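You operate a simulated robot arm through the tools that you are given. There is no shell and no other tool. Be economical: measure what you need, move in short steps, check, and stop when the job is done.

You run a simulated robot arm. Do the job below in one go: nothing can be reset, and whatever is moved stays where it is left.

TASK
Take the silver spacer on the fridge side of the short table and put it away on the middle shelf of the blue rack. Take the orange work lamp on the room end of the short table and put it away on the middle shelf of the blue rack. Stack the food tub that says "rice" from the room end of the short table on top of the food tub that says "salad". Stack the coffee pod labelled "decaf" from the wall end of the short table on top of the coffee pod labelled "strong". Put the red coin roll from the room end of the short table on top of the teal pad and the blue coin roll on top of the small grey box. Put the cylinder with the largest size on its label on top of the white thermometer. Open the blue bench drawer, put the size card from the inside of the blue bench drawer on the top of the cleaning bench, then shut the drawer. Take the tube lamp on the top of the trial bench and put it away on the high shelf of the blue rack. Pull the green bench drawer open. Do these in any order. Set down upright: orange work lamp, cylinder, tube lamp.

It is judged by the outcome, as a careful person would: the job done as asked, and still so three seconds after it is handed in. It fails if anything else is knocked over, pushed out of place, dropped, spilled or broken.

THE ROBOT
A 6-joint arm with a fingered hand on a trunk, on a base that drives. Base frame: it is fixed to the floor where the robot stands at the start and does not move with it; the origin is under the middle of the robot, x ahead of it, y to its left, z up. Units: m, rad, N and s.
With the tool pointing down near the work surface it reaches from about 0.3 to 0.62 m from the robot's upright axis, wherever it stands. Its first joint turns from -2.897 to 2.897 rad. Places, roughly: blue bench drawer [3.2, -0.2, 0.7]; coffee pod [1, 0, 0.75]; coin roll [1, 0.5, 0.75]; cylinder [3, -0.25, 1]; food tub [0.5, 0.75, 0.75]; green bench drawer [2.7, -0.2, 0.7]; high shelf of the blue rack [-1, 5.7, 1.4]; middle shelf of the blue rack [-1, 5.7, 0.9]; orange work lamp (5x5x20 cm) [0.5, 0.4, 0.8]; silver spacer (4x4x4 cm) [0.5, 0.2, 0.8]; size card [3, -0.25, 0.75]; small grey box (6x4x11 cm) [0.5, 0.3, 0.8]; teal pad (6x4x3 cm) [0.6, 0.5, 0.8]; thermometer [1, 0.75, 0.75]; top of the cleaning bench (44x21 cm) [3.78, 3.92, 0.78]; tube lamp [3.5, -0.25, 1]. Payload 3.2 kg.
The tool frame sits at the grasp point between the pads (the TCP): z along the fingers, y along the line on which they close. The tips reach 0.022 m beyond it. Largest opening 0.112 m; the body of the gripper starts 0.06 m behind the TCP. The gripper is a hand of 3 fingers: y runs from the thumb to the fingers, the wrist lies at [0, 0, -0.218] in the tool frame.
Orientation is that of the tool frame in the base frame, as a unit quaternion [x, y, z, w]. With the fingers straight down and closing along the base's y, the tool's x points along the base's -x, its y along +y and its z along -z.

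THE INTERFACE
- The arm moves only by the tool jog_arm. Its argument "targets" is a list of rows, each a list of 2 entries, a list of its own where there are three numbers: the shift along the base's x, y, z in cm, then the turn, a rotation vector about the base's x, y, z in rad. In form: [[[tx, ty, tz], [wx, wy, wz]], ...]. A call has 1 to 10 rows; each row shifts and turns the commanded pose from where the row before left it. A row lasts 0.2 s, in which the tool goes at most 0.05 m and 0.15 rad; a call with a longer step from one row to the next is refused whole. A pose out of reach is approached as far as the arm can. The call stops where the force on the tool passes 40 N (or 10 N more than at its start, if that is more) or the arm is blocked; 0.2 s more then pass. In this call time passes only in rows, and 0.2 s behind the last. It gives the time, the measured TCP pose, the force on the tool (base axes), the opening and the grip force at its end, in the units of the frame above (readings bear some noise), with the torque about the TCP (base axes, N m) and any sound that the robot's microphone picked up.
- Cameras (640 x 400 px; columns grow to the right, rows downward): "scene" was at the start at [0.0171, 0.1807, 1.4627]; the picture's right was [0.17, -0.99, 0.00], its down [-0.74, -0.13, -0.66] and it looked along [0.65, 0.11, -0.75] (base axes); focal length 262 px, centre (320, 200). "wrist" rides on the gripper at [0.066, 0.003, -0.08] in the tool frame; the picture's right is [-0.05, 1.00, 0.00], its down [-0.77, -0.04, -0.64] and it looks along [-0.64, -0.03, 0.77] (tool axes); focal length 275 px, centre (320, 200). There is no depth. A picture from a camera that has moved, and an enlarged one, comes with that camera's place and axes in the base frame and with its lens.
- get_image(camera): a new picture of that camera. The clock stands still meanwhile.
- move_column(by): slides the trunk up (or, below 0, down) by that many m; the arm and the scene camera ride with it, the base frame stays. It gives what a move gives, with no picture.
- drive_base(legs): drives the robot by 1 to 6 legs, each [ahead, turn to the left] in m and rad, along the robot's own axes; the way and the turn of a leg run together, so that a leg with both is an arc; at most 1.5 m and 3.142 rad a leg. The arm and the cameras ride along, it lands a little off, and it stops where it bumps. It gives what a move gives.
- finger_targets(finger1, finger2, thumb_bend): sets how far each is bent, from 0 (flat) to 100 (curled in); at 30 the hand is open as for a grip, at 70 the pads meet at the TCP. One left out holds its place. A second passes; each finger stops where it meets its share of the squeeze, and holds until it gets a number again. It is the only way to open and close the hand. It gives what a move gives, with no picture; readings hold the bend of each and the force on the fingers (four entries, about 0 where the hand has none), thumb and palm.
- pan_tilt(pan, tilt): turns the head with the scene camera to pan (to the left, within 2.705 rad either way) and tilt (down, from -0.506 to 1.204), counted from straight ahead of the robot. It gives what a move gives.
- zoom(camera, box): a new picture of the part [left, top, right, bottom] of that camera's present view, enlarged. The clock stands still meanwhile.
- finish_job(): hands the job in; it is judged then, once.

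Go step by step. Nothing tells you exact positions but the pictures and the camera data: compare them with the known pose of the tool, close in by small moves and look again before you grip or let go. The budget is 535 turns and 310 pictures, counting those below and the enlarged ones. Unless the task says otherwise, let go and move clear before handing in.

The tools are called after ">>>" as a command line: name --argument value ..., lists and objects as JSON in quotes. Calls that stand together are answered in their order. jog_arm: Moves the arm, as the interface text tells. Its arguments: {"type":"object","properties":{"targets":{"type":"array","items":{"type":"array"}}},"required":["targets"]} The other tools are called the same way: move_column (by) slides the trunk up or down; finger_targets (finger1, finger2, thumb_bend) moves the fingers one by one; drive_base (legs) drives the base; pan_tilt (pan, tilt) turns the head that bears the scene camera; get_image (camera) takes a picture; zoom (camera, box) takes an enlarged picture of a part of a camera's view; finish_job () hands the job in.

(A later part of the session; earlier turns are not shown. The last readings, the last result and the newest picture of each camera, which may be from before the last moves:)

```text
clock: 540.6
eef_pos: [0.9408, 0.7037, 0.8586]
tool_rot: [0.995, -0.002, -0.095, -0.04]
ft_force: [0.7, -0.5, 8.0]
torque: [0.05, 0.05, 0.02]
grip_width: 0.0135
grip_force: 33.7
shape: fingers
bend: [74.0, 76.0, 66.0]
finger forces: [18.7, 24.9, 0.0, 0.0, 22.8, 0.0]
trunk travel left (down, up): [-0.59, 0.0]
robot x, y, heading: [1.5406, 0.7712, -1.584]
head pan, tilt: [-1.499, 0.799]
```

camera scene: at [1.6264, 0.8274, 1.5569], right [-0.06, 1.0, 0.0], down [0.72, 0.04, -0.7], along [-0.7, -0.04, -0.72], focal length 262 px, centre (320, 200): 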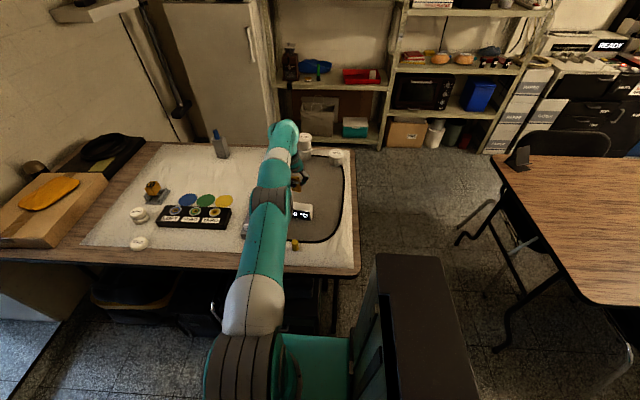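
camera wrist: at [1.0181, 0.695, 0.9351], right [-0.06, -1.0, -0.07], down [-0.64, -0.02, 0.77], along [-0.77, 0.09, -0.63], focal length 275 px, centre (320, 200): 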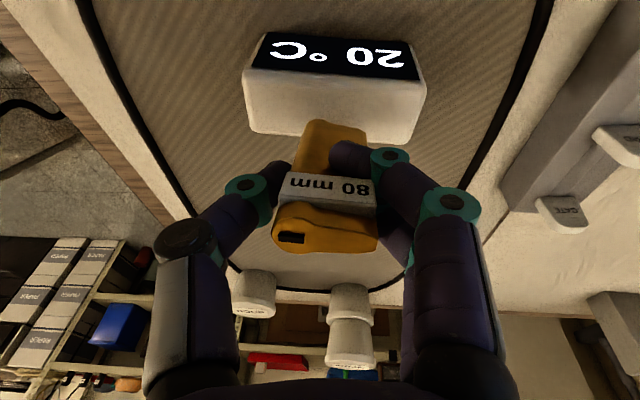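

>>> get_image --camera "wrist"

>>> zoom --camera "scene" --box '[270, 150, 350, 230]'

```text
134 pictures are left
camera wrist: at [1.0197, 0.6944, 0.9233], right [-0.06, -1.0, -0.07], down [-0.64, -0.02, 0.77], along [-0.77, 0.09, -0.63], focal length 275 px, centre (320, 200)
```

wrist: 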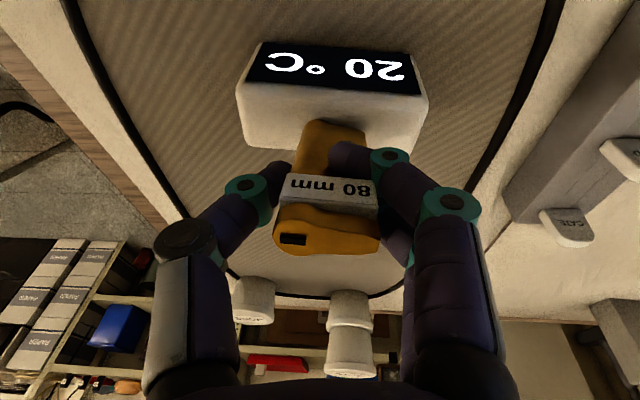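

```text
5.00 times, centred on (310, 190) of scene
camera zoom: at [1.6276, 0.8275, 1.557], right [-0.06, 1.0, 0.0], down [0.72, 0.04, -0.7], along [-0.7, -0.04, -0.72], focal length 1308 px, centre (370, 250)
```

zoom: 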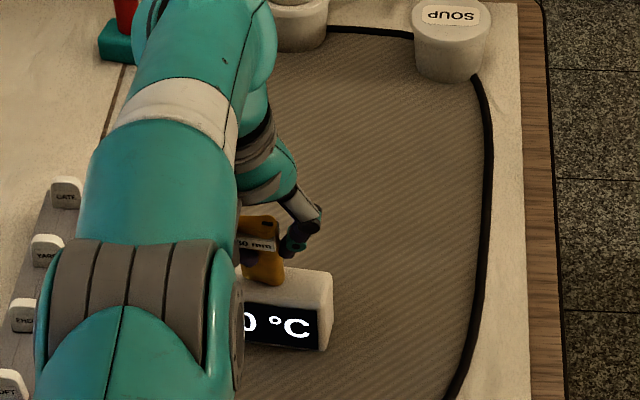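

Cylinder sits on the rear half of the thermometer; lift a touch and shift 0.9 cm toward me.

>>> jog_arm --targets '[[[0, 0, 0.7], [0, 0, 0]], [[0.9, 0, 0], [0, 0, 0]], [[0, 0, -0.3], [0, 0, 0]]]'

>>> get_image --camera "wrist"

```text
clock: 541.5
eef_pos: [0.9491, 0.7036, 0.8601]
tool_rot: [0.995, -0.002, -0.094, -0.04]
ft_force: [0.4, -0.7, -2.2]
torque: [0.0, 0.06, 0.0]
grip_width: 0.0136
grip_force: 30.9
shape: fingers
bend: [73.0, 76.0, 66.0]
finger forces: [18.1, 22.5, 0.0, 0.0, 21.0, 0.0]
trunk travel left (down, up): [-0.59, 0.0]
robot x, y, heading: [1.5383, 0.7716, -1.582]
head pan, tilt: [-1.499, 0.799]
```

```text
132 pictures are left
camera wrist: at [1.0285, 0.6941, 0.9258], right [-0.06, -1.0, -0.07], down [-0.64, -0.02, 0.77], along [-0.77, 0.09, -0.63], focal length 275 px, centre (320, 200)
```

wrist: 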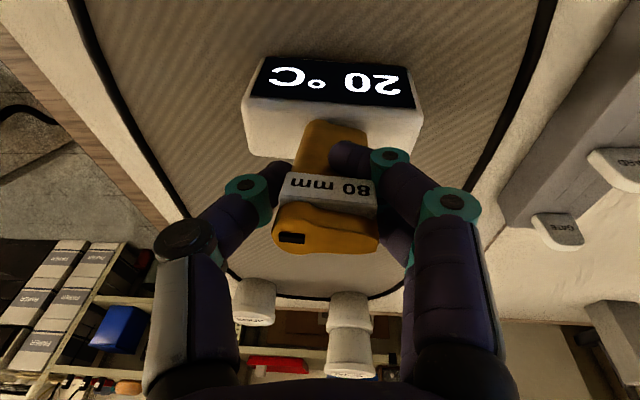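

>>> jog_arm --targets '[[[0, 0, -0.15], [0, 0, 0]], [[0, 0, -0.15], [0, 0, 0]]]'

```text
clock: 542.0
eef_pos: [0.9484, 0.7046, 0.857]
tool_rot: [0.995, -0.002, -0.095, -0.04]
ft_force: [-0.6, -0.3, 3.9]
torque: [0.01, 0.04, -0.01]
grip_width: 0.0135
grip_force: 31.4
shape: fingers
bend: [73.0, 76.0, 67.0]
finger forces: [18.3, 23.6, 0.0, 0.0, 21.4, 0.0]
trunk travel left (down, up): [-0.59, 0.0]
robot x, y, heading: [1.5389, 0.771, -1.59]
head pan, tilt: [-1.499, 0.799]
```

>>> jog_arm --targets '[[[0, 0, -0.1], [0, 0, 0]]]'

>>> finger_targets --finger1 72 --finger2 74 --thumb_bend 67

>>> get_image --camera "wrist"

```text
clock: 542.5
eef_pos: [0.9483, 0.7038, 0.8572]
tool_rot: [0.995, -0.002, -0.097, -0.04]
ft_force: [-0.6, -1.1, 9.0]
torque: [-0.02, 0.07, 0.0]
grip_width: 0.0134
grip_force: 32.7
shape: fingers
bend: [74.0, 76.0, 67.0]
finger forces: [18.3, 24.8, 0.0, 0.1, 22.4, 0.0]
trunk travel left (down, up): [-0.59, 0.0]
robot x, y, heading: [1.5391, 0.7699, -1.582]
head pan, tilt: [-1.499, 0.799]
```

```text
clock: 543.5
eef_pos: [0.9499, 0.7043, 0.8568]
tool_rot: [0.995, -0.003, -0.096, -0.04]
ft_force: [-0.1, -3.2, 16.7]
torque: [-0.03, 0.08, 0.08]
grip_width: 0.0151
grip_force: 19.6
shape: fingers
bend: [72.0, 74.0, 64.0]
finger forces: [13.8, 17.6, 0.1, 0.0, 6.9, 0.0]
trunk travel left (down, up): [-0.59, 0.0]
robot x, y, heading: [1.5414, 0.7729, -1.577]
head pan, tilt: [-1.499, 0.799]
```

```text
131 pictures are left
camera wrist: at [1.0295, 0.6944, 0.9231], right [-0.06, -1.0, -0.07], down [-0.64, -0.02, 0.77], along [-0.77, 0.09, -0.63], focal length 275 px, centre (320, 200)
```

wrist: 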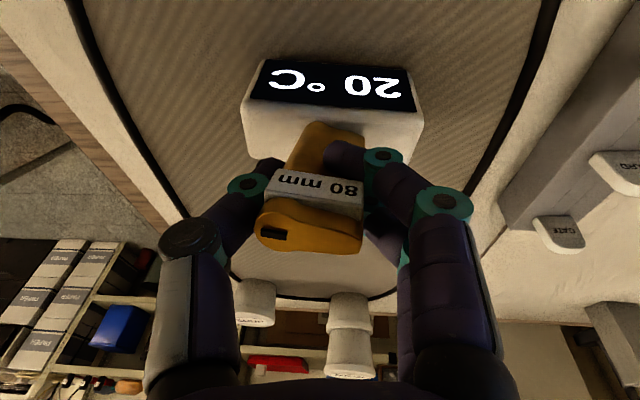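

>>> finger_targets --finger1 69 --finger2 71 --thumb_bend 68

>>> get_image --camera "wrist"

```text
clock: 544.5
eef_pos: [0.95, 0.7039, 0.8573]
tool_rot: [0.995, -0.002, -0.095, -0.039]
ft_force: [-1.0, -2.3, 17.4]
torque: [-0.02, 0.1, 0.06]
grip_width: 0.0153
grip_force: 21.2
shape: fingers
bend: [71.0, 73.0, 65.0]
finger forces: [15.1, 21.9, 0.0, 0.0, 6.2, 0.1]
trunk travel left (down, up): [-0.59, 0.0]
robot x, y, heading: [1.541, 0.7751, -1.587]
head pan, tilt: [-1.499, 0.799]
```

```text
130 pictures are left
camera wrist: at [1.0296, 0.6946, 0.9231], right [-0.06, -1.0, -0.07], down [-0.64, -0.02, 0.77], along [-0.77, 0.09, -0.63], focal length 275 px, centre (320, 200)
```

wrist: 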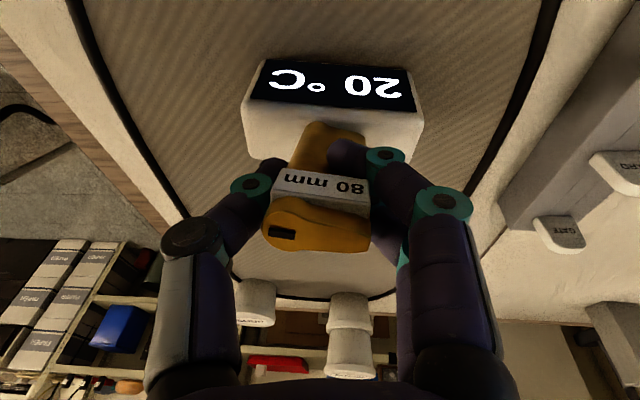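

>>> finger_targets --finger1 66 --finger2 68 --thumb_bend 67

>>> get_image --camera "wrist"

```text
clock: 545.5
eef_pos: [0.9498, 0.7044, 0.8571]
tool_rot: [0.995, -0.001, -0.095, -0.039]
ft_force: [-0.9, -1.6, 18.0]
torque: [0.01, 0.18, 0.07]
grip_width: 0.0164
grip_force: 21.6
shape: fingers
bend: [69.0, 72.0, 65.0]
finger forces: [14.4, 24.6, 0.0, 0.0, 4.8, 0.0]
trunk travel left (down, up): [-0.59, 0.0]
robot x, y, heading: [1.5388, 0.7755, -1.587]
head pan, tilt: [-1.499, 0.799]
```

```text
129 pictures are left
camera wrist: at [1.0295, 0.6947, 0.923], right [-0.06, -1.0, -0.07], down [-0.64, -0.02, 0.77], along [-0.77, 0.09, -0.63], focal length 275 px, centre (320, 200)
```

wrist: 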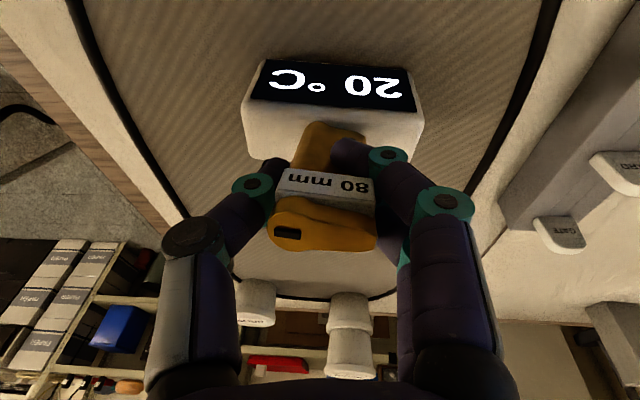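

>>> jog_arm --targets '[[[0, 0, 0.2], [0, 0, 0]]]'

>>> finger_targets --finger1 64 --finger2 66 --thumb_bend 64

>>> get_image --camera "wrist"

```text
clock: 545.9
eef_pos: [0.9494, 0.7047, 0.8579]
tool_rot: [0.995, -0.002, -0.094, -0.04]
ft_force: [-1.2, -0.2, 9.5]
torque: [0.07, 0.1, 0.06]
grip_width: 0.016
grip_force: 20.7
shape: fingers
bend: [69.0, 72.0, 65.0]
finger forces: [14.3, 23.4, 0.0, 0.0, 4.4, 0.0]
trunk travel left (down, up): [-0.59, 0.0]
robot x, y, heading: [1.5376, 0.7685, -1.585]
head pan, tilt: [-1.499, 0.799]
```

```text
clock: 546.9
eef_pos: [0.9491, 0.7045, 0.8593]
tool_rot: [0.995, -0.001, -0.094, -0.04]
ft_force: [1.2, 0.1, 6.1]
torque: [0.06, 0.02, 0.0]
grip_width: 0.0169
grip_force: 16.0
shape: fingers
bend: [67.0, 71.0, 63.0]
finger forces: [12.2, 18.8, 0.0, 0.0, 1.8, 0.0]
trunk travel left (down, up): [-0.59, 0.0]
robot x, y, heading: [1.5406, 0.774, -1.585]
head pan, tilt: [-1.499, 0.799]
```

```text
128 pictures are left
camera wrist: at [1.0289, 0.6949, 0.9242], right [-0.06, -1.0, -0.07], down [-0.64, -0.02, 0.77], along [-0.77, 0.09, -0.63], focal length 275 px, centre (320, 200)
```

wrist: 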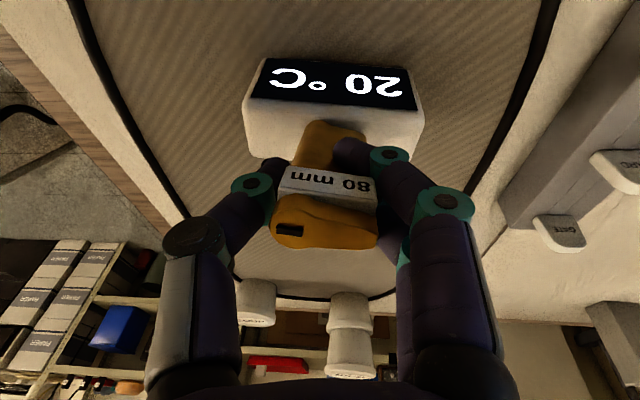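

>>> finger_targets --finger1 61 --finger2 61 --thumb_bend 62

>>> get_image --camera "wrist"

```text
clock: 547.9
eef_pos: [0.9497, 0.7033, 0.8604]
tool_rot: [0.995, -0.002, -0.094, -0.04]
ft_force: [-0.8, 1.0, 3.8]
torque: [0.11, 0.02, 0.01]
grip_width: 0.0219
grip_force: 11.9
shape: fingers
bend: [62.0, 67.0, 62.0]
finger forces: [9.0, 15.3, 0.0, 0.1, 0.0, 0.0]
trunk travel left (down, up): [-0.59, 0.0]
robot x, y, heading: [1.543, 0.7746, -1.584]
head pan, tilt: [-1.499, 0.799]
```

```text
127 pictures are left
camera wrist: at [1.0285, 0.6949, 0.9241], right [-0.06, -1.0, -0.07], down [-0.64, -0.02, 0.77], along [-0.77, 0.09, -0.63], focal length 275 px, centre (320, 200)
```

wrist: 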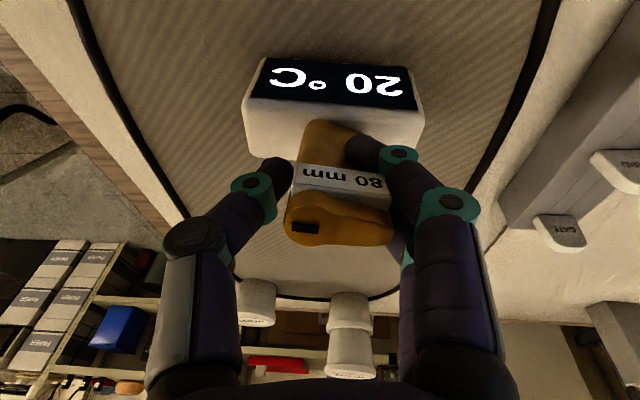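

The narrow end is wedged between the two fingers. I re-centre, then free finger 1 alone first.

>>> finger_targets --finger1 67 --finger2 71 --thumb_bend 65

>>> finger_targets --finger1 52

>>> get_image --camera "wrist"

```text
clock: 548.9
eef_pos: [0.9487, 0.7043, 0.8586]
tool_rot: [0.995, -0.002, -0.093, -0.04]
ft_force: [0.0, -0.3, 1.0]
torque: [0.01, 0.03, 0.01]
grip_width: 0.0189
grip_force: 11.7
shape: fingers
bend: [64.0, 70.0, 63.0]
finger forces: [9.7, 10.7, 0.0, 0.1, 2.4, 0.1]
trunk travel left (down, up): [-0.59, 0.0]
robot x, y, heading: [1.538, 0.7756, -1.588]
head pan, tilt: [-1.499, 0.799]
```

```text
clock: 549.9
eef_pos: [0.9499, 0.704, 0.8583]
tool_rot: [0.995, -0.002, -0.094, -0.04]
ft_force: [0.3, 0.2, 0.6]
torque: [0.01, 0.02, -0.01]
grip_width: 0.0326
grip_force: 0.1
shape: fingers
bend: [52.0, 71.0, 65.0]
finger forces: [0.0, 0.0, 0.1, 0.0, 0.0, 0.0]
trunk travel left (down, up): [-0.59, 0.0]
robot x, y, heading: [1.5413, 0.7714, -1.585]
head pan, tilt: [-1.499, 0.799]
```

```text
126 pictures are left
camera wrist: at [1.0284, 0.6947, 0.924], right [-0.06, -1.0, -0.07], down [-0.64, -0.02, 0.77], along [-0.77, 0.09, -0.63], focal length 275 px, centre (320, 200)
```

wrist: 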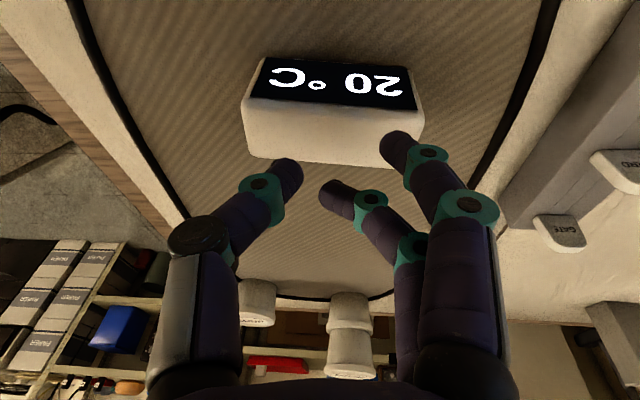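

The cylinder slipped out of sight. Raise the hand and look for it.

>>> jog_arm --targets '[[[0, 0, 2], [0, 0, 0]], [[0, 0, 4], [0, 0, 0]], [[1, 0, 4], [0, 0, 0]], [[3, 0, 3], [0, 0, 0]], [[4, 0, 2], [0, 0, 0]]]'

>>> get_image --camera "wrist"

>>> get_image --camera "scene"

```text
clock: 551.0
eef_pos: [1.0293, 0.7038, 1.0114]
tool_rot: [0.995, -0.002, -0.096, -0.04]
ft_force: [0.3, -0.3, 0.9]
torque: [0.01, -0.05, -0.03]
grip_width: 0.0321
grip_force: 0.0
shape: fingers
bend: [52.0, 71.0, 65.0]
finger forces: [0.1, 0.0, 0.1, 0.1, 0.0, 0.0]
trunk travel left (down, up): [-0.59, 0.0]
robot x, y, heading: [1.541, 0.773, -1.581]
head pan, tilt: [-1.499, 0.799]
```

```text
125 pictures are left
camera wrist: at [1.11, 0.6942, 1.0753], right [-0.06, -1.0, -0.07], down [-0.64, -0.02, 0.77], along [-0.77, 0.09, -0.63], focal length 275 px, centre (320, 200)
```

wrist: 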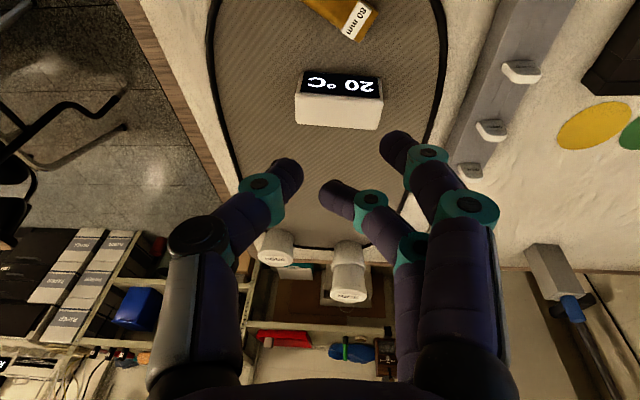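

```text
124 pictures are left
camera scene: at [1.6279, 0.8275, 1.5567], right [-0.06, 1.0, 0.0], down [0.72, 0.04, -0.7], along [-0.7, -0.04, -0.72], focal length 262 px, centre (320, 200)
```

scene: 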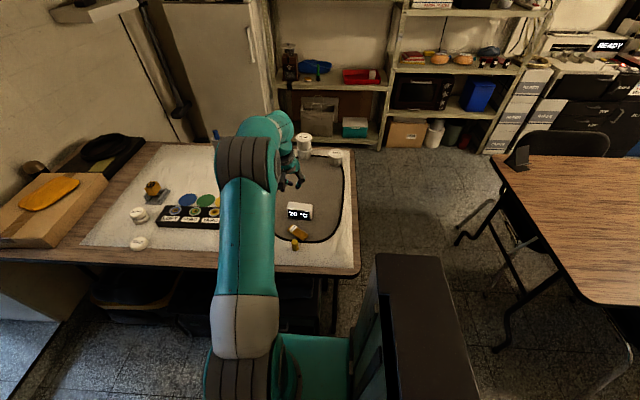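

It tipped onto the tray in front of the thermometer. I look closer to pick it up again and stand it up.

>>> jog_arm --targets '[[[4, -1, 1], [0, 0, 0]], [[4, -1, 1], [0, 0, 0]], [[2, 0, 0], [-0.06, -0.1, 0]], [[0, 0, 0], [0, -0.09, 0]]]'

>>> finger_targets --finger1 40 --finger2 40 --thumb_bend 40

>>> get_image --camera "wrist"

>>> zoom --camera "scene" --box '[260, 180, 340, 260]'

```text
clock: 552.0
eef_pos: [1.1287, 0.6825, 1.029]
tool_rot: [1.0, -0.003, 0.002, -0.009]
ft_force: [0.7, 0.3, -0.7]
torque: [0.01, 0.0, 0.01]
grip_width: 0.0319
grip_force: 0.1
shape: fingers
bend: [52.0, 71.0, 65.0]
finger forces: [0.0, 0.0, 0.0, 0.1, 0.0, 0.0]
trunk travel left (down, up): [-0.59, 0.0]
robot x, y, heading: [1.5397, 0.7721, -1.585]
head pan, tilt: [-1.499, 0.799]
```

```text
clock: 553.0
eef_pos: [1.1284, 0.6841, 1.0284]
tool_rot: [1.0, -0.002, 0.001, -0.01]
ft_force: [1.3, -0.4, 0.0]
torque: [0.02, 0.0, -0.01]
grip_width: 0.0831
grip_force: 0.2
shape: fingers
bend: [40.0, 40.0, 40.0]
finger forces: [0.0, 0.0, 0.0, 0.1, 0.0, 0.1]
trunk travel left (down, up): [-0.59, 0.0]
robot x, y, heading: [1.5402, 0.7751, -1.582]
head pan, tilt: [-1.499, 0.799]
```

```text
123 pictures are left
camera wrist: at [1.1933, 0.6781, 1.1086], right [-0.05, -1.0, -0.02], down [-0.77, 0.03, 0.64], along [-0.63, 0.05, -0.77], focal length 275 px, centre (320, 200)
```

wrist: 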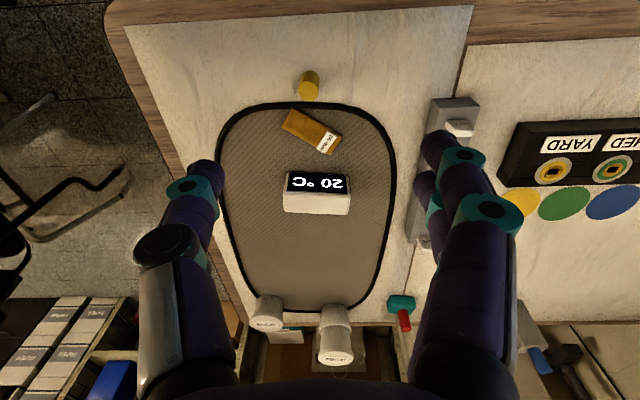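

```text
5.00 times, centred on (300, 220) of scene
camera zoom: at [1.6268, 0.8275, 1.5569], right [-0.06, 1.0, 0.0], down [0.72, 0.04, -0.7], along [-0.7, -0.04, -0.72], focal length 1308 px, centre (420, 100)
```

zoom: 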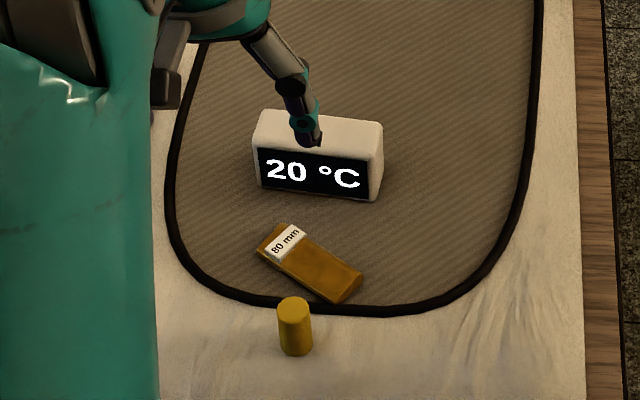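

The label end lies toward −x−y. I'll grip across its width with fingers along its length, then turn it upright. Align the hand first.

>>> finger_targets --finger1 46 --finger2 46 --thumb_bend 46

>>> jog_arm --targets '[[[-1.4, 0.2, -1], [0, 0, 0.13]], [[-1.4, 0.2, -1], [0, 0, 0.13]], [[-1.3, 0.2, -1], [0, 0, 0.13]], [[-1.3, 0.2, -1], [0, 0, 0.13]], [[-1.3, 0.2, -1], [0, 0, 0.13]], [[-1.3, 0.2, -1], [0, 0, 0.13]], [[-1.3, 0.2, -1.5], [0, 0, 0.13]], [[-1.3, 0.1, -3], [0, 0, 0.125]]]'

>>> get_image --camera "wrist"

```text
clock: 554.0
eef_pos: [1.1274, 0.6834, 1.0291]
tool_rot: [1.0, -0.002, 0.001, -0.009]
ft_force: [0.8, 0.1, 0.7]
torque: [0.02, -0.04, 0.0]
grip_width: 0.067
grip_force: 0.1
shape: fingers
bend: [46.0, 46.0, 46.0]
finger forces: [0.0, 0.1, 0.0, 0.0, 0.0, 0.0]
trunk travel left (down, up): [-0.59, 0.0]
robot x, y, heading: [1.54, 0.7758, -1.582]
head pan, tilt: [-1.499, 0.799]
```

```text
clock: 555.9
eef_pos: [1.0232, 0.6969, 0.924]
tool_rot: [0.87, 0.494, -0.004, -0.007]
ft_force: [0.8, -0.5, 0.2]
torque: [0.0, -0.04, 0.0]
grip_width: 0.0668
grip_force: 0.1
shape: fingers
bend: [46.0, 46.0, 46.0]
finger forces: [0.1, 0.0, 0.0, 0.0, 0.1, 0.1]
trunk travel left (down, up): [-0.59, 0.0]
robot x, y, heading: [1.542, 0.7755, -1.579]
head pan, tilt: [-1.499, 0.799]
```

```text
121 pictures are left
camera wrist: at [1.0596, 0.7521, 1.003], right [0.83, -0.55, -0.02], down [-0.42, -0.65, 0.64], along [-0.36, -0.52, -0.77], focal length 275 px, centre (320, 200)
```

wrist: 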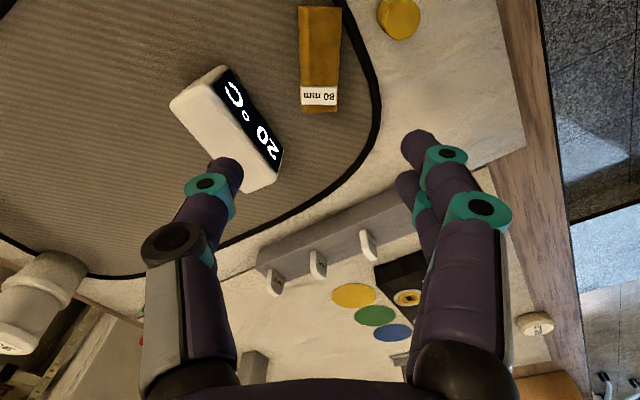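

>>> jog_arm --targets '[[[0, 0.1, -4], [0, 0, 0]], [[0, 0, -4], [0, 0, 0]], [[0, 0, -4], [0, 0, 0]], [[0, 0, -2], [0, 0, 0]]]'

>>> get_image --camera "wrist"

```text
clock: 556.9
eef_pos: [1.0243, 0.7002, 0.7847]
tool_rot: [0.871, 0.492, -0.005, -0.009]
ft_force: [0.5, 0.2, -0.2]
torque: [0.02, 0.02, -0.02]
grip_width: 0.0671
grip_force: 0.1
shape: fingers
bend: [46.0, 46.0, 46.0]
finger forces: [0.1, 0.0, 0.0, 0.1, 0.0, 0.0]
trunk travel left (down, up): [-0.59, 0.0]
robot x, y, heading: [1.5422, 0.7747, -1.584]
head pan, tilt: [-1.499, 0.799]
```

```text
120 pictures are left
camera wrist: at [1.0614, 0.7543, 0.8647], right [0.83, -0.55, -0.02], down [-0.42, -0.65, 0.64], along [-0.37, -0.52, -0.77], focal length 275 px, centre (320, 200)
```

wrist: 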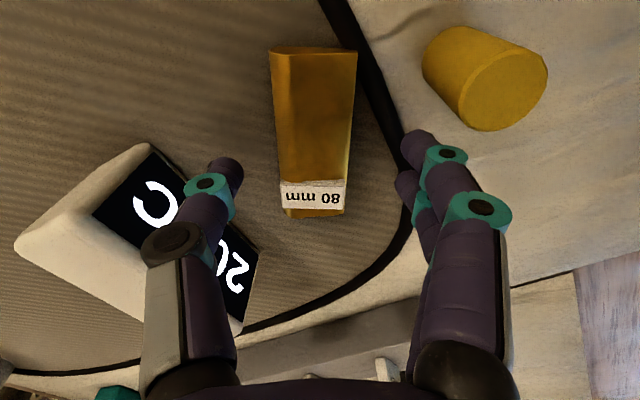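

>>> jog_arm --targets '[[[-0.2, 0.1, -1.0], [0, 0, 0]], [[0, 0, -0.6], [0, 0, 0]]]'

>>> finger_targets --finger1 78 --finger2 78 --thumb_bend 78

>>> get_image --camera "wrist"

```text
clock: 557.5
eef_pos: [1.0216, 0.7027, 0.7693]
tool_rot: [0.871, 0.492, -0.004, -0.009]
ft_force: [-0.3, -1.2, 0.2]
torque: [0.0, 0.02, -0.03]
grip_width: 0.0671
grip_force: 0.1
shape: fingers
bend: [46.0, 46.0, 46.0]
finger forces: [0.1, 0.0, 0.1, 0.0, 0.0, 0.0]
trunk travel left (down, up): [-0.59, 0.0]
robot x, y, heading: [1.5382, 0.7755, -1.582]
head pan, tilt: [-1.499, 0.799]
```

```text
clock: 558.5
eef_pos: [1.0213, 0.6999, 0.7679]
tool_rot: [0.87, 0.492, -0.004, -0.009]
ft_force: [0.4, -0.2, 1.0]
torque: [0.01, -0.01, 0.01]
grip_width: 0.0288
grip_force: 20.1
shape: fingers
bend: [62.0, 63.0, 64.0]
finger forces: [10.1, 10.0, 0.0, 0.0, 19.5, 0.1]
trunk travel left (down, up): [-0.59, 0.0]
robot x, y, heading: [1.5376, 0.7741, -1.581]
head pan, tilt: [-1.499, 0.799]
```

```text
119 pictures are left
camera wrist: at [1.0594, 0.7547, 0.8483], right [0.83, -0.55, -0.02], down [-0.42, -0.65, 0.64], along [-0.36, -0.52, -0.77], focal length 275 px, centre (320, 200)
```

wrist: 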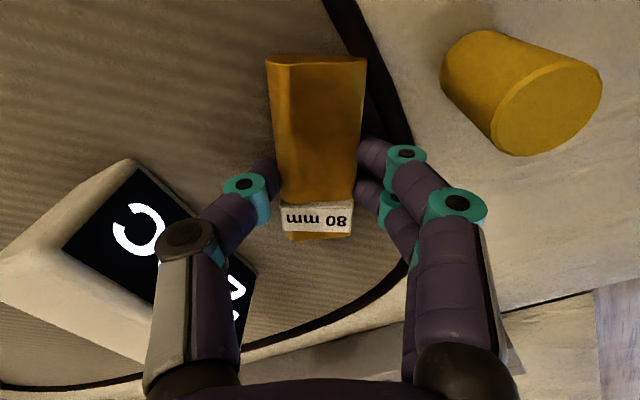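

Solid grip with both fingers along its side. Lift, turn back, then pitch the hand to horizontal so the cylinder stands upright.

>>> jog_arm --targets '[[[0, 0, 3], [0, 0, 0]], [[0, 0, 4.5], [0, 0, 0]], [[0, 0, 4.5], [0, 0, 0]], [[0, 0, 4.5], [0, 0, 0]], [[0, 0, 3], [0, 0, -0.13]], [[0, 0, 2], [0, 0, -0.13]], [[0, 0, 2], [0, 0, -0.13]], [[0, 0, 0], [0, 0, -0.13]], [[0, 0, 0], [0, 0, -0.13]], [[0, 0, 0], [0, 0, -0.13]]]'

>>> jog_arm --targets '[[[0, 0, 0], [0, 0, -0.13]], [[0, 0, 0], [0, 0.05, -0.125]], [[-0.3, 0, 0], [0, 0.131, 0]], [[-0.3, 0, 0], [0, 0.131, 0]], [[-0.3, 0, 0], [0, 0.131, 0]], [[-0.3, 0, 0], [0, 0.131, 0]], [[-0.3, 0, 0], [0, 0.131, 0]], [[-0.3, 0, 0], [0, 0.131, 0]]]'

>>> get_image --camera "wrist"

```text
clock: 560.6
eef_pos: [1.0198, 0.7013, 1.0034]
tool_rot: [0.992, 0.124, -0.001, -0.01]
ft_force: [-0.3, -0.8, -2.1]
torque: [0.02, -0.02, 0.0]
grip_width: 0.0287
grip_force: 19.6
shape: fingers
bend: [62.0, 63.0, 64.0]
finger forces: [10.1, 9.9, 0.0, 0.0, 19.4, 0.0]
trunk travel left (down, up): [-0.59, 0.0]
robot x, y, heading: [1.5383, 0.7725, -1.588]
head pan, tilt: [-1.499, 0.799]
```

```text
clock: 562.5
eef_pos: [1.006, 0.7071, 1.0032]
tool_rot: [0.941, -0.012, -0.336, -0.025]
ft_force: [0.2, -0.3, -1.2]
torque: [0.0, -0.04, 0.02]
grip_width: 0.0289
grip_force: 19.0
shape: fingers
bend: [63.0, 63.0, 64.0]
finger forces: [9.9, 9.8, 0.0, 0.0, 19.2, 0.1]
out of reach, approached as far as the arm can: row 7, 8
trunk travel left (down, up): [-0.59, 0.0]
robot x, y, heading: [1.544, 0.7736, -1.582]
head pan, tilt: [-1.499, 0.799]
```

```text
118 pictures are left
camera wrist: at [1.1074, 0.6997, 1.0226], right [-0.08, -1.0, -0.01], down [-0.19, 0.0, 0.98], along [-0.98, 0.08, -0.19], focal length 275 px, centre (320, 200)
```

wrist: 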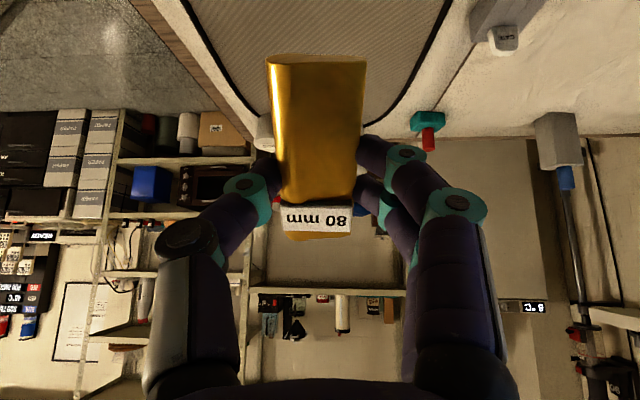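

>>> jog_arm --targets '[[[-2, 0, -3], [0, 0, 0]], [[-2, 0, -3], [0, 0, 0]], [[-0.5, 0, 0], [0, 0.13, 0]], [[-0.5, 0, 0], [0, 0.13, 0]], [[-0.5, 0, 0], [0, 0.13, 0]], [[-0.5, 0, 0], [0, 0.13, 0]]]'

>>> get_image --camera "wrist"

```text
clock: 563.9
eef_pos: [0.9615, 0.7228, 0.9389]
tool_rot: [0.894, -0.03, -0.444, -0.054]
ft_force: [0.2, 0.3, -1.3]
torque: [0.04, -0.02, 0.0]
grip_width: 0.0281
grip_force: 18.8
shape: fingers
bend: [63.0, 63.0, 65.0]
finger forces: [9.7, 9.6, 0.0, 0.1, 18.8, 0.0]
out of reach, approached as far as the arm can: row 3, 4, 5
trunk travel left (down, up): [-0.59, 0.0]
robot x, y, heading: [1.5405, 0.7754, -1.583]
head pan, tilt: [-1.499, 0.799]
```

```text
117 pictures are left
camera wrist: at [1.0629, 0.7091, 0.9337], right [-0.13, -0.99, -0.03], down [0.04, -0.04, 1.0], along [-0.99, 0.13, 0.04], focal length 275 px, centre (320, 200)
```

wrist: 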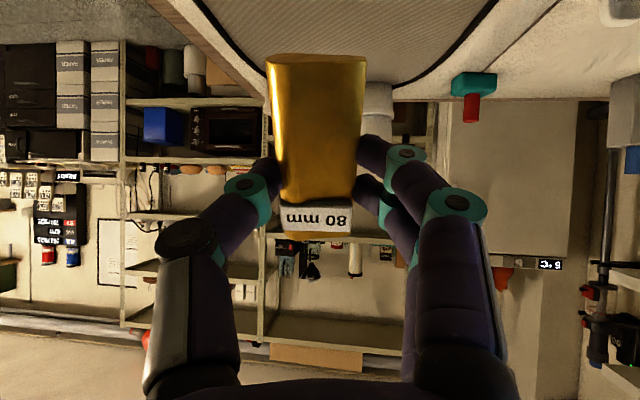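

>>> jog_arm --targets '[[[0, 0, 3], [0, 0, 0]], [[0, 0, 3], [0, 0, 0]]]'

>>> move_column --by -0.12

```text
clock: 564.5
eef_pos: [0.9599, 0.7237, 0.9984]
tool_rot: [0.894, -0.03, -0.443, -0.055]
ft_force: [1.3, 0.1, -1.7]
torque: [-0.01, -0.1, 0.0]
grip_width: 0.0281
grip_force: 19.6
shape: fingers
bend: [63.0, 63.0, 65.0]
finger forces: [9.7, 9.6, 0.1, 0.0, 18.9, 0.0]
trunk travel left (down, up): [-0.59, 0.0]
robot x, y, heading: [1.5416, 0.7759, -1.586]
head pan, tilt: [-1.499, 0.799]
```

```text
clock: 566.0
eef_pos: [0.96, 0.7226, 0.8788]
tool_rot: [0.895, -0.029, -0.443, -0.055]
ft_force: [0.1, -0.2, -1.1]
torque: [0.03, -0.07, 0.01]
grip_width: 0.0282
grip_force: 19.1
shape: fingers
bend: [63.0, 63.0, 65.0]
finger forces: [9.8, 9.6, 0.0, 0.1, 18.8, 0.0]
trunk travel left (down, up): [-0.47, 0.12]
robot x, y, heading: [1.5385, 0.768, -1.581]
head pan, tilt: [-1.499, 0.799]
```

>>> jog_arm --targets '[[[0, 0, 2], [0, 0, 0]], [[0, -0.4, 0.5], [-0.0075, 0.13, 0.024]], [[0, -0.4, 0.5], [-0.0075, 0.13, 0.024]], [[0, -0.4, 0], [-0.0075, 0.13, 0.024]], [[0, -0.4, 0], [-0.0075, 0.13, 0.024]], [[0, -0.4, 0], [-0.0075, 0.13, 0.024]]]'

>>> get_image --camera "wrist"

```text
clock: 567.4
eef_pos: [0.8934, 0.5577, 0.9928]
tool_rot: [0.713, -0.011, -0.701, -0.009]
ft_force: [0.1, 0.0, -2.2]
torque: [-0.03, -0.05, -0.03]
grip_width: 0.0281
grip_force: 19.3
shape: fingers
bend: [63.0, 63.0, 65.0]
finger forces: [9.8, 9.7, 0.0, 0.0, 19.3, 0.0]
out of reach, approached as far as the arm can: row 2, 3, 4, 5, 6
trunk travel left (down, up): [-0.47, 0.12]
robot x, y, heading: [1.5393, 0.7711, -1.584]
head pan, tilt: [-1.499, 0.799]
```

```text
116 pictures are left
camera wrist: at [0.9739, 0.552, 0.9269], right [-0.03, -1.0, 0.05], down [0.62, 0.02, 0.78], along [-0.78, 0.05, 0.62], focal length 275 px, centre (320, 200)
```

wrist: 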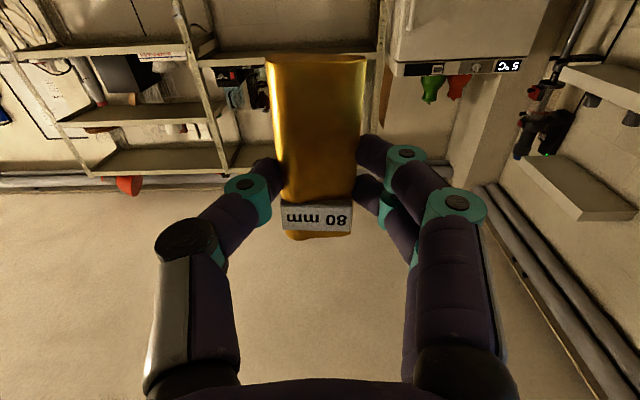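

Orientation reached. Back the robot 0.145 m so the hand comes over the thermometer in this comfortable pose.

>>> drive_base --legs '[[-0.145, 0]]'

>>> jog_arm --targets '[[[1, 0, -1.5], [0.0, 0.0085, 0]], [[1, 0, -2], [0, 0, 0]]]'

>>> get_image --camera "scene"

```text
clock: 568.7
eef_pos: [0.8946, 0.704, 0.9918]
tool_rot: [0.714, -0.011, -0.7, -0.009]
ft_force: [0.7, -0.6, -1.9]
torque: [-0.02, -0.02, 0.03]
grip_width: 0.0278
grip_force: 19.7
shape: fingers
bend: [63.0, 63.0, 65.0]
finger forces: [9.7, 9.7, 0.1, 0.0, 19.2, 0.1]
trunk travel left (down, up): [-0.47, 0.12]
robot x, y, heading: [1.5421, 0.9157, -1.588]
head pan, tilt: [-1.499, 0.799]
```

```text
clock: 569.3
eef_pos: [0.9082, 0.6853, 0.9648]
tool_rot: [0.713, -0.013, -0.701, -0.012]
ft_force: [-0.4, -0.8, -2.1]
torque: [-0.02, -0.06, 0.02]
grip_width: 0.0279
grip_force: 19.3
shape: fingers
bend: [63.0, 63.0, 65.0]
finger forces: [9.6, 9.7, 0.0, 0.0, 19.3, 0.1]
out of reach, approached as far as the arm can: row 1, 2
trunk travel left (down, up): [-0.47, 0.12]
robot x, y, heading: [1.5419, 0.9178, -1.579]
head pan, tilt: [-1.499, 0.799]
```

```text
115 pictures are left
camera scene: at [1.6284, 0.9712, 1.4369], right [-0.06, 1.0, 0.0], down [0.72, 0.04, -0.7], along [-0.7, -0.04, -0.72], focal length 262 px, centre (320, 200)
```

scene: 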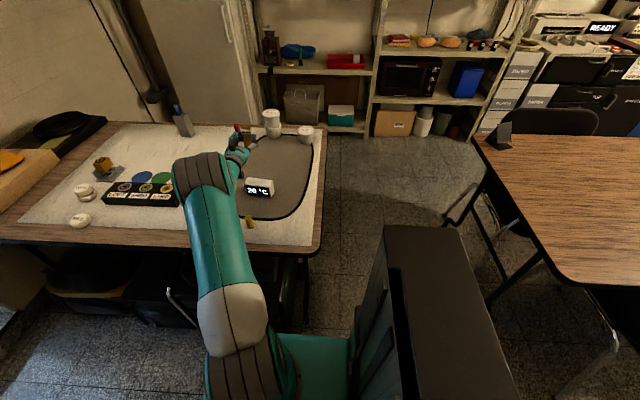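

>>> jog_arm --targets '[[[0, 0.9, -2], [0, 0, 0]], [[0, 0.9, -1.5], [0, 0, 0]]]'

>>> get_image --camera "wrist"

>>> zoom --camera "scene" --box '[210, 120, 310, 220]'

```text
clock: 569.9
eef_pos: [0.8968, 0.6798, 0.9402]
tool_rot: [0.713, -0.013, -0.701, -0.012]
ft_force: [-0.4, 0.3, -3.1]
torque: [0.03, -0.1, 0.01]
grip_width: 0.0281
grip_force: 19.6
shape: fingers
bend: [63.0, 63.0, 65.0]
finger forces: [9.7, 9.6, 0.1, 0.1, 19.2, 0.1]
out of reach, approached as far as the arm can: row 1, 2
trunk travel left (down, up): [-0.47, 0.12]
robot x, y, heading: [1.5427, 0.9127, -1.585]
head pan, tilt: [-1.499, 0.799]
```

```text
114 pictures are left
camera wrist: at [0.9773, 0.6732, 0.8748], right [-0.04, -1.0, 0.05], down [0.63, 0.01, 0.78], along [-0.78, 0.06, 0.62], focal length 275 px, centre (320, 200)
```

wrist: 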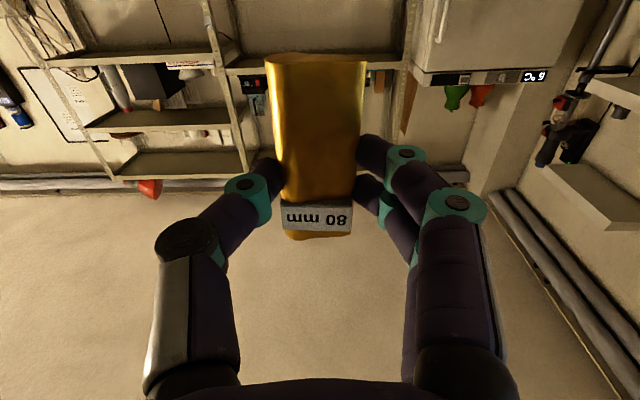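

```text
4.00 times, centred on (260, 170) of scene
camera zoom: at [1.6283, 0.9712, 1.4369], right [-0.06, 1.0, 0.0], down [0.72, 0.04, -0.7], along [-0.7, -0.04, -0.72], focal length 1047 px, centre (560, 320)
```

zoom: 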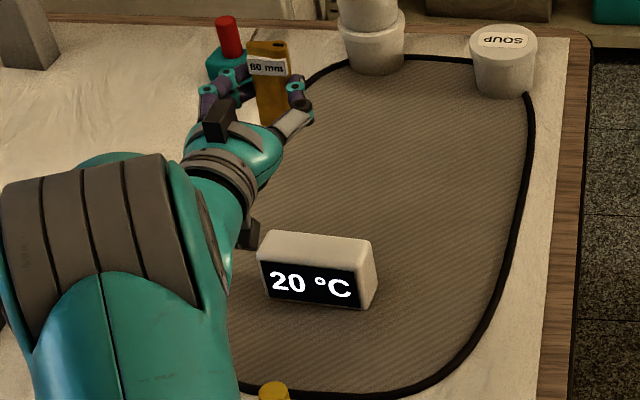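

>>> drive_base --legs '[[-0.1, 0]]'

>>> jog_arm --targets '[[[0, -2, 0], [0, 0, 0]], [[0.5, -2, 0], [0, 0.0085, 0]], [[0.8, -2, -0.5], [0, 0.0085, 0]]]'

```text
clock: 571.0
eef_pos: [0.897, 0.7822, 0.9406]
tool_rot: [0.713, -0.014, -0.701, -0.013]
ft_force: [-0.5, -0.2, -1.5]
torque: [-0.04, -0.05, 0.0]
grip_width: 0.0281
grip_force: 19.5
shape: fingers
bend: [63.0, 63.0, 65.0]
finger forces: [9.5, 9.7, 0.1, 0.1, 19.3, 0.1]
trunk travel left (down, up): [-0.47, 0.12]
robot x, y, heading: [1.5392, 1.019, -1.588]
head pan, tilt: [-1.499, 0.799]
```

```text
clock: 571.8
eef_pos: [0.9108, 0.7218, 0.9347]
tool_rot: [-0.707, 0.014, 0.707, 0.013]
ft_force: [-0.4, 0.2, -2.2]
torque: [0.02, -0.02, 0.0]
grip_width: 0.0277
grip_force: 19.5
shape: fingers
bend: [63.0, 63.0, 65.0]
finger forces: [9.7, 9.8, 0.1, 0.1, 19.1, 0.0]
trunk travel left (down, up): [-0.47, 0.12]
robot x, y, heading: [1.5431, 1.0178, -1.588]
head pan, tilt: [-1.499, 0.799]
```

>>> zoom --camera "scene" --box '[190, 120, 290, 220]'

>>> get_image --camera "wrist"

```text
4.00 times, centred on (240, 170) of scene
camera zoom: at [1.63, 1.0716, 1.4369], right [-0.06, 1.0, 0.0], down [0.72, 0.04, -0.7], along [-0.7, -0.04, -0.72], focal length 1047 px, centre (640, 320)
```

zoom: 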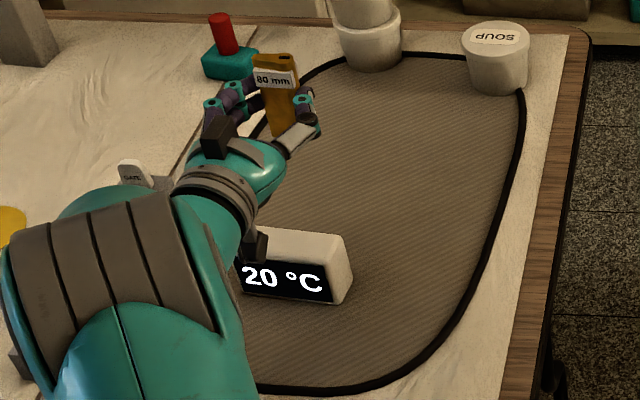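

```text
111 pictures are left
camera wrist: at [0.9903, 0.7149, 0.8674], right [-0.04, -1.0, 0.05], down [0.64, 0.01, 0.77], along [-0.77, 0.06, 0.64], focal length 275 px, centre (320, 200)
```

wrist: 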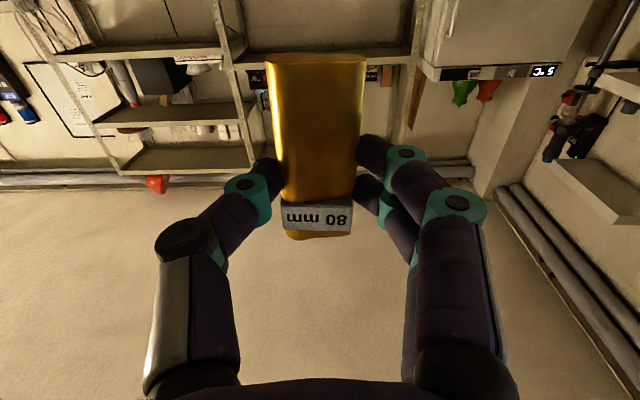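

>>> jog_arm --targets '[[[1.3, -0.6, 0], [0, 0, 0]], [[1.3, -0.6, -0.5], [0, 0, 0]], [[1.2, -0.6, -0.5], [0, 0, 0]]]'

>>> zoom --camera "scene" --box '[190, 130, 290, 210]'

```text
clock: 572.6
eef_pos: [0.9509, 0.7023, 0.9254]
tool_rot: [-0.706, 0.013, 0.707, 0.013]
ft_force: [-0.1, 0.0, -1.8]
torque: [-0.01, -0.05, 0.02]
grip_width: 0.028
grip_force: 18.9
shape: fingers
bend: [63.0, 63.0, 65.0]
finger forces: [9.6, 9.8, 0.0, 0.0, 19.2, 0.1]
trunk travel left (down, up): [-0.47, 0.12]
robot x, y, heading: [1.5422, 1.0178, -1.583]
head pan, tilt: [-1.499, 0.799]
```

```text
5.00 times, centred on (240, 170) of scene
camera zoom: at [1.63, 1.0717, 1.4369], right [-0.06, 1.0, 0.0], down [0.72, 0.04, -0.7], along [-0.7, -0.04, -0.72], focal length 1308 px, centre (720, 350)
```

zoom: 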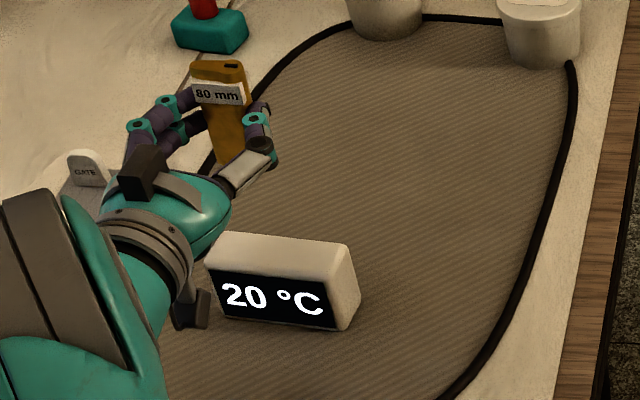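

>>> jog_arm --targets '[[[0.4, 0.2, -2], [0, 0, 0]], [[0.3, 0, -2], [0, 0, 0]], [[0, 0, -1.3], [0, 0, 0]]]'

>>> zoom --camera "scene" --box '[200, 130, 280, 210]'

```text
clock: 573.4
eef_pos: [0.9561, 0.7041, 0.8716]
tool_rot: [-0.706, 0.015, 0.708, 0.012]
ft_force: [0.5, -1.0, -1.7]
torque: [-0.01, -0.04, 0.0]
grip_width: 0.0281
grip_force: 19.4
shape: fingers
bend: [63.0, 63.0, 65.0]
finger forces: [9.6, 9.8, 0.0, 0.1, 19.2, 0.0]
trunk travel left (down, up): [-0.47, 0.12]
robot x, y, heading: [1.541, 1.0161, -1.585]
head pan, tilt: [-1.499, 0.799]
```

```text
5.00 times, centred on (240, 170) of scene
camera zoom: at [1.63, 1.0716, 1.4369], right [-0.06, 1.0, 0.0], down [0.72, 0.04, -0.7], along [-0.7, -0.04, -0.72], focal length 1308 px, centre (720, 350)
```

zoom: 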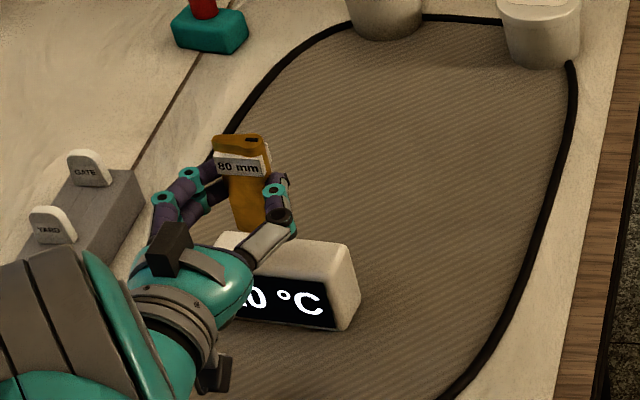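

>>> jog_arm --targets '[[[1.0, 0.2, -0.5], [0, 0, 0]], [[0, 0, -0.7], [0, 0, 0]]]'

>>> zoom --camera "scene" --box '[220, 150, 270, 200]'

```text
clock: 574.0
eef_pos: [0.9665, 0.7078, 0.8613]
tool_rot: [-0.706, 0.014, 0.708, 0.012]
ft_force: [-0.4, -0.5, -0.9]
torque: [-0.02, -0.04, -0.01]
grip_width: 0.0279
grip_force: 18.7
shape: fingers
bend: [63.0, 63.0, 65.0]
finger forces: [9.7, 9.8, 0.0, 0.0, 19.2, 0.0]
trunk travel left (down, up): [-0.47, 0.12]
robot x, y, heading: [1.5467, 1.0184, -1.588]
head pan, tilt: [-1.499, 0.799]
```

```text
8.00 times, centred on (245, 175) of scene
camera zoom: at [1.6301, 1.0717, 1.4369], right [-0.06, 1.0, 0.0], down [0.72, 0.04, -0.7], along [-0.7, -0.04, -0.72], focal length 2094 px, centre (920, 400)
```

zoom: 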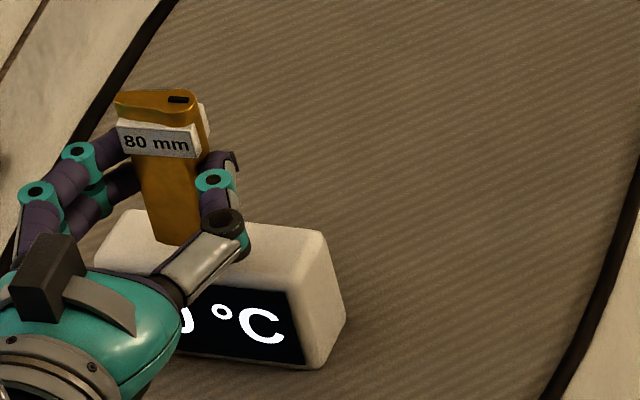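

>>> jog_arm --targets '[[[0, 0.8, -0.3], [0, 0, 0]], [[0, 0, -0.4], [0, 0, 0]]]'

>>> jog_arm --targets '[[[0, 0, -0.2], [0, 0, 0]], [[0, 0, -0.2], [0, 0, 0]]]'

```text
clock: 574.6
eef_pos: [0.9653, 0.7157, 0.8545]
tool_rot: [-0.706, 0.014, 0.708, 0.012]
ft_force: [-0.3, 0.2, -1.9]
torque: [-0.02, -0.01, 0.01]
grip_width: 0.028
grip_force: 19.8
shape: fingers
bend: [63.0, 63.0, 65.0]
finger forces: [9.6, 9.8, 0.0, 0.0, 19.2, 0.1]
trunk travel left (down, up): [-0.47, 0.12]
robot x, y, heading: [1.544, 1.0146, -1.586]
head pan, tilt: [-1.499, 0.799]
```

```text
clock: 575.2
eef_pos: [0.9646, 0.7162, 0.8501]
tool_rot: [-0.706, 0.014, 0.708, 0.013]
ft_force: [0.0, -0.7, -2.6]
torque: [0.01, -0.08, 0.01]
grip_width: 0.028
grip_force: 19.2
shape: fingers
bend: [63.0, 63.0, 65.0]
finger forces: [9.6, 9.7, 0.0, 0.0, 19.1, 0.0]
trunk travel left (down, up): [-0.47, 0.12]
robot x, y, heading: [1.5445, 1.0196, -1.589]
head pan, tilt: [-1.499, 0.799]
```

>>> jog_arm --targets '[[[0, 0, -0.2], [0, 0, 0]], [[0, 0, -0.2], [0, 0, 0]]]'

>>> zoom --camera "scene" --box '[220, 150, 270, 200]'

```text
clock: 575.8
eef_pos: [0.9646, 0.7151, 0.8461]
tool_rot: [-0.706, 0.014, 0.708, 0.013]
ft_force: [-0.3, -0.4, -1.8]
torque: [0.0, -0.04, -0.03]
grip_width: 0.0282
grip_force: 19.1
shape: fingers
bend: [63.0, 63.0, 65.0]
finger forces: [9.6, 9.8, 0.1, 0.0, 19.2, 0.0]
trunk travel left (down, up): [-0.47, 0.12]
robot x, y, heading: [1.5432, 1.0209, -1.586]
head pan, tilt: [-1.499, 0.799]
```

```text
8.00 times, centred on (245, 175) of scene
camera zoom: at [1.63, 1.0717, 1.4369], right [-0.06, 1.0, 0.0], down [0.72, 0.04, -0.7], along [-0.7, -0.04, -0.72], focal length 2094 px, centre (920, 400)
```

zoom: 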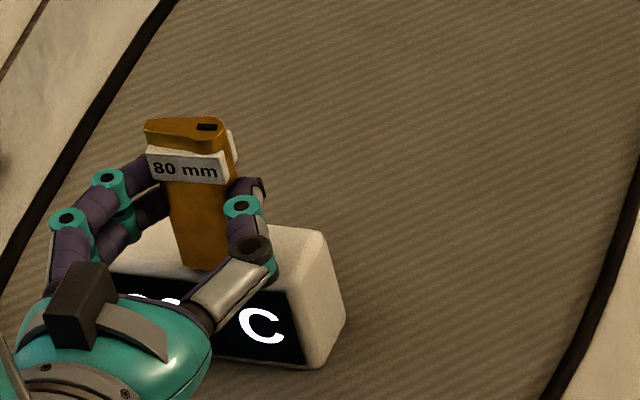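

>>> jog_arm --targets '[[[-0.6, 0, 0], [0, 0, 0]], [[0, 0, -0.15], [0, 0, 0]], [[0, 0, -0.15], [0, 0, 0]]]'

>>> jog_arm --targets '[[[0, 0, -0.15], [0, 0, 0]], [[0, 0, -0.15], [0, 0, 0]]]'

```text
clock: 576.6
eef_pos: [0.9601, 0.715, 0.844]
tool_rot: [-0.705, 0.015, 0.709, 0.012]
ft_force: [-0.5, -0.4, 7.2]
torque: [0.05, 0.18, 0.07]
grip_width: 0.0279
grip_force: 19.1
shape: fingers
bend: [63.0, 63.0, 65.0]
finger forces: [10.0, 10.4, 0.0, 0.0, 18.2, 0.1]
trunk travel left (down, up): [-0.47, 0.12]
robot x, y, heading: [1.5441, 1.0167, -1.586]
head pan, tilt: [-1.499, 0.799]
```

```text
clock: 577.2
eef_pos: [0.9587, 0.7158, 0.8421]
tool_rot: [-0.704, 0.015, 0.71, 0.011]
ft_force: [-1.9, -2.9, 17.8]
torque: [0.06, 0.33, 0.03]
grip_width: 0.0273
grip_force: 19.5
shape: fingers
bend: [62.0, 63.0, 65.0]
finger forces: [10.3, 10.6, 0.1, 0.0, 17.5, 0.0]
trunk travel left (down, up): [-0.47, 0.12]
robot x, y, heading: [1.5442, 1.019, -1.586]
head pan, tilt: [-1.499, 0.799]
```

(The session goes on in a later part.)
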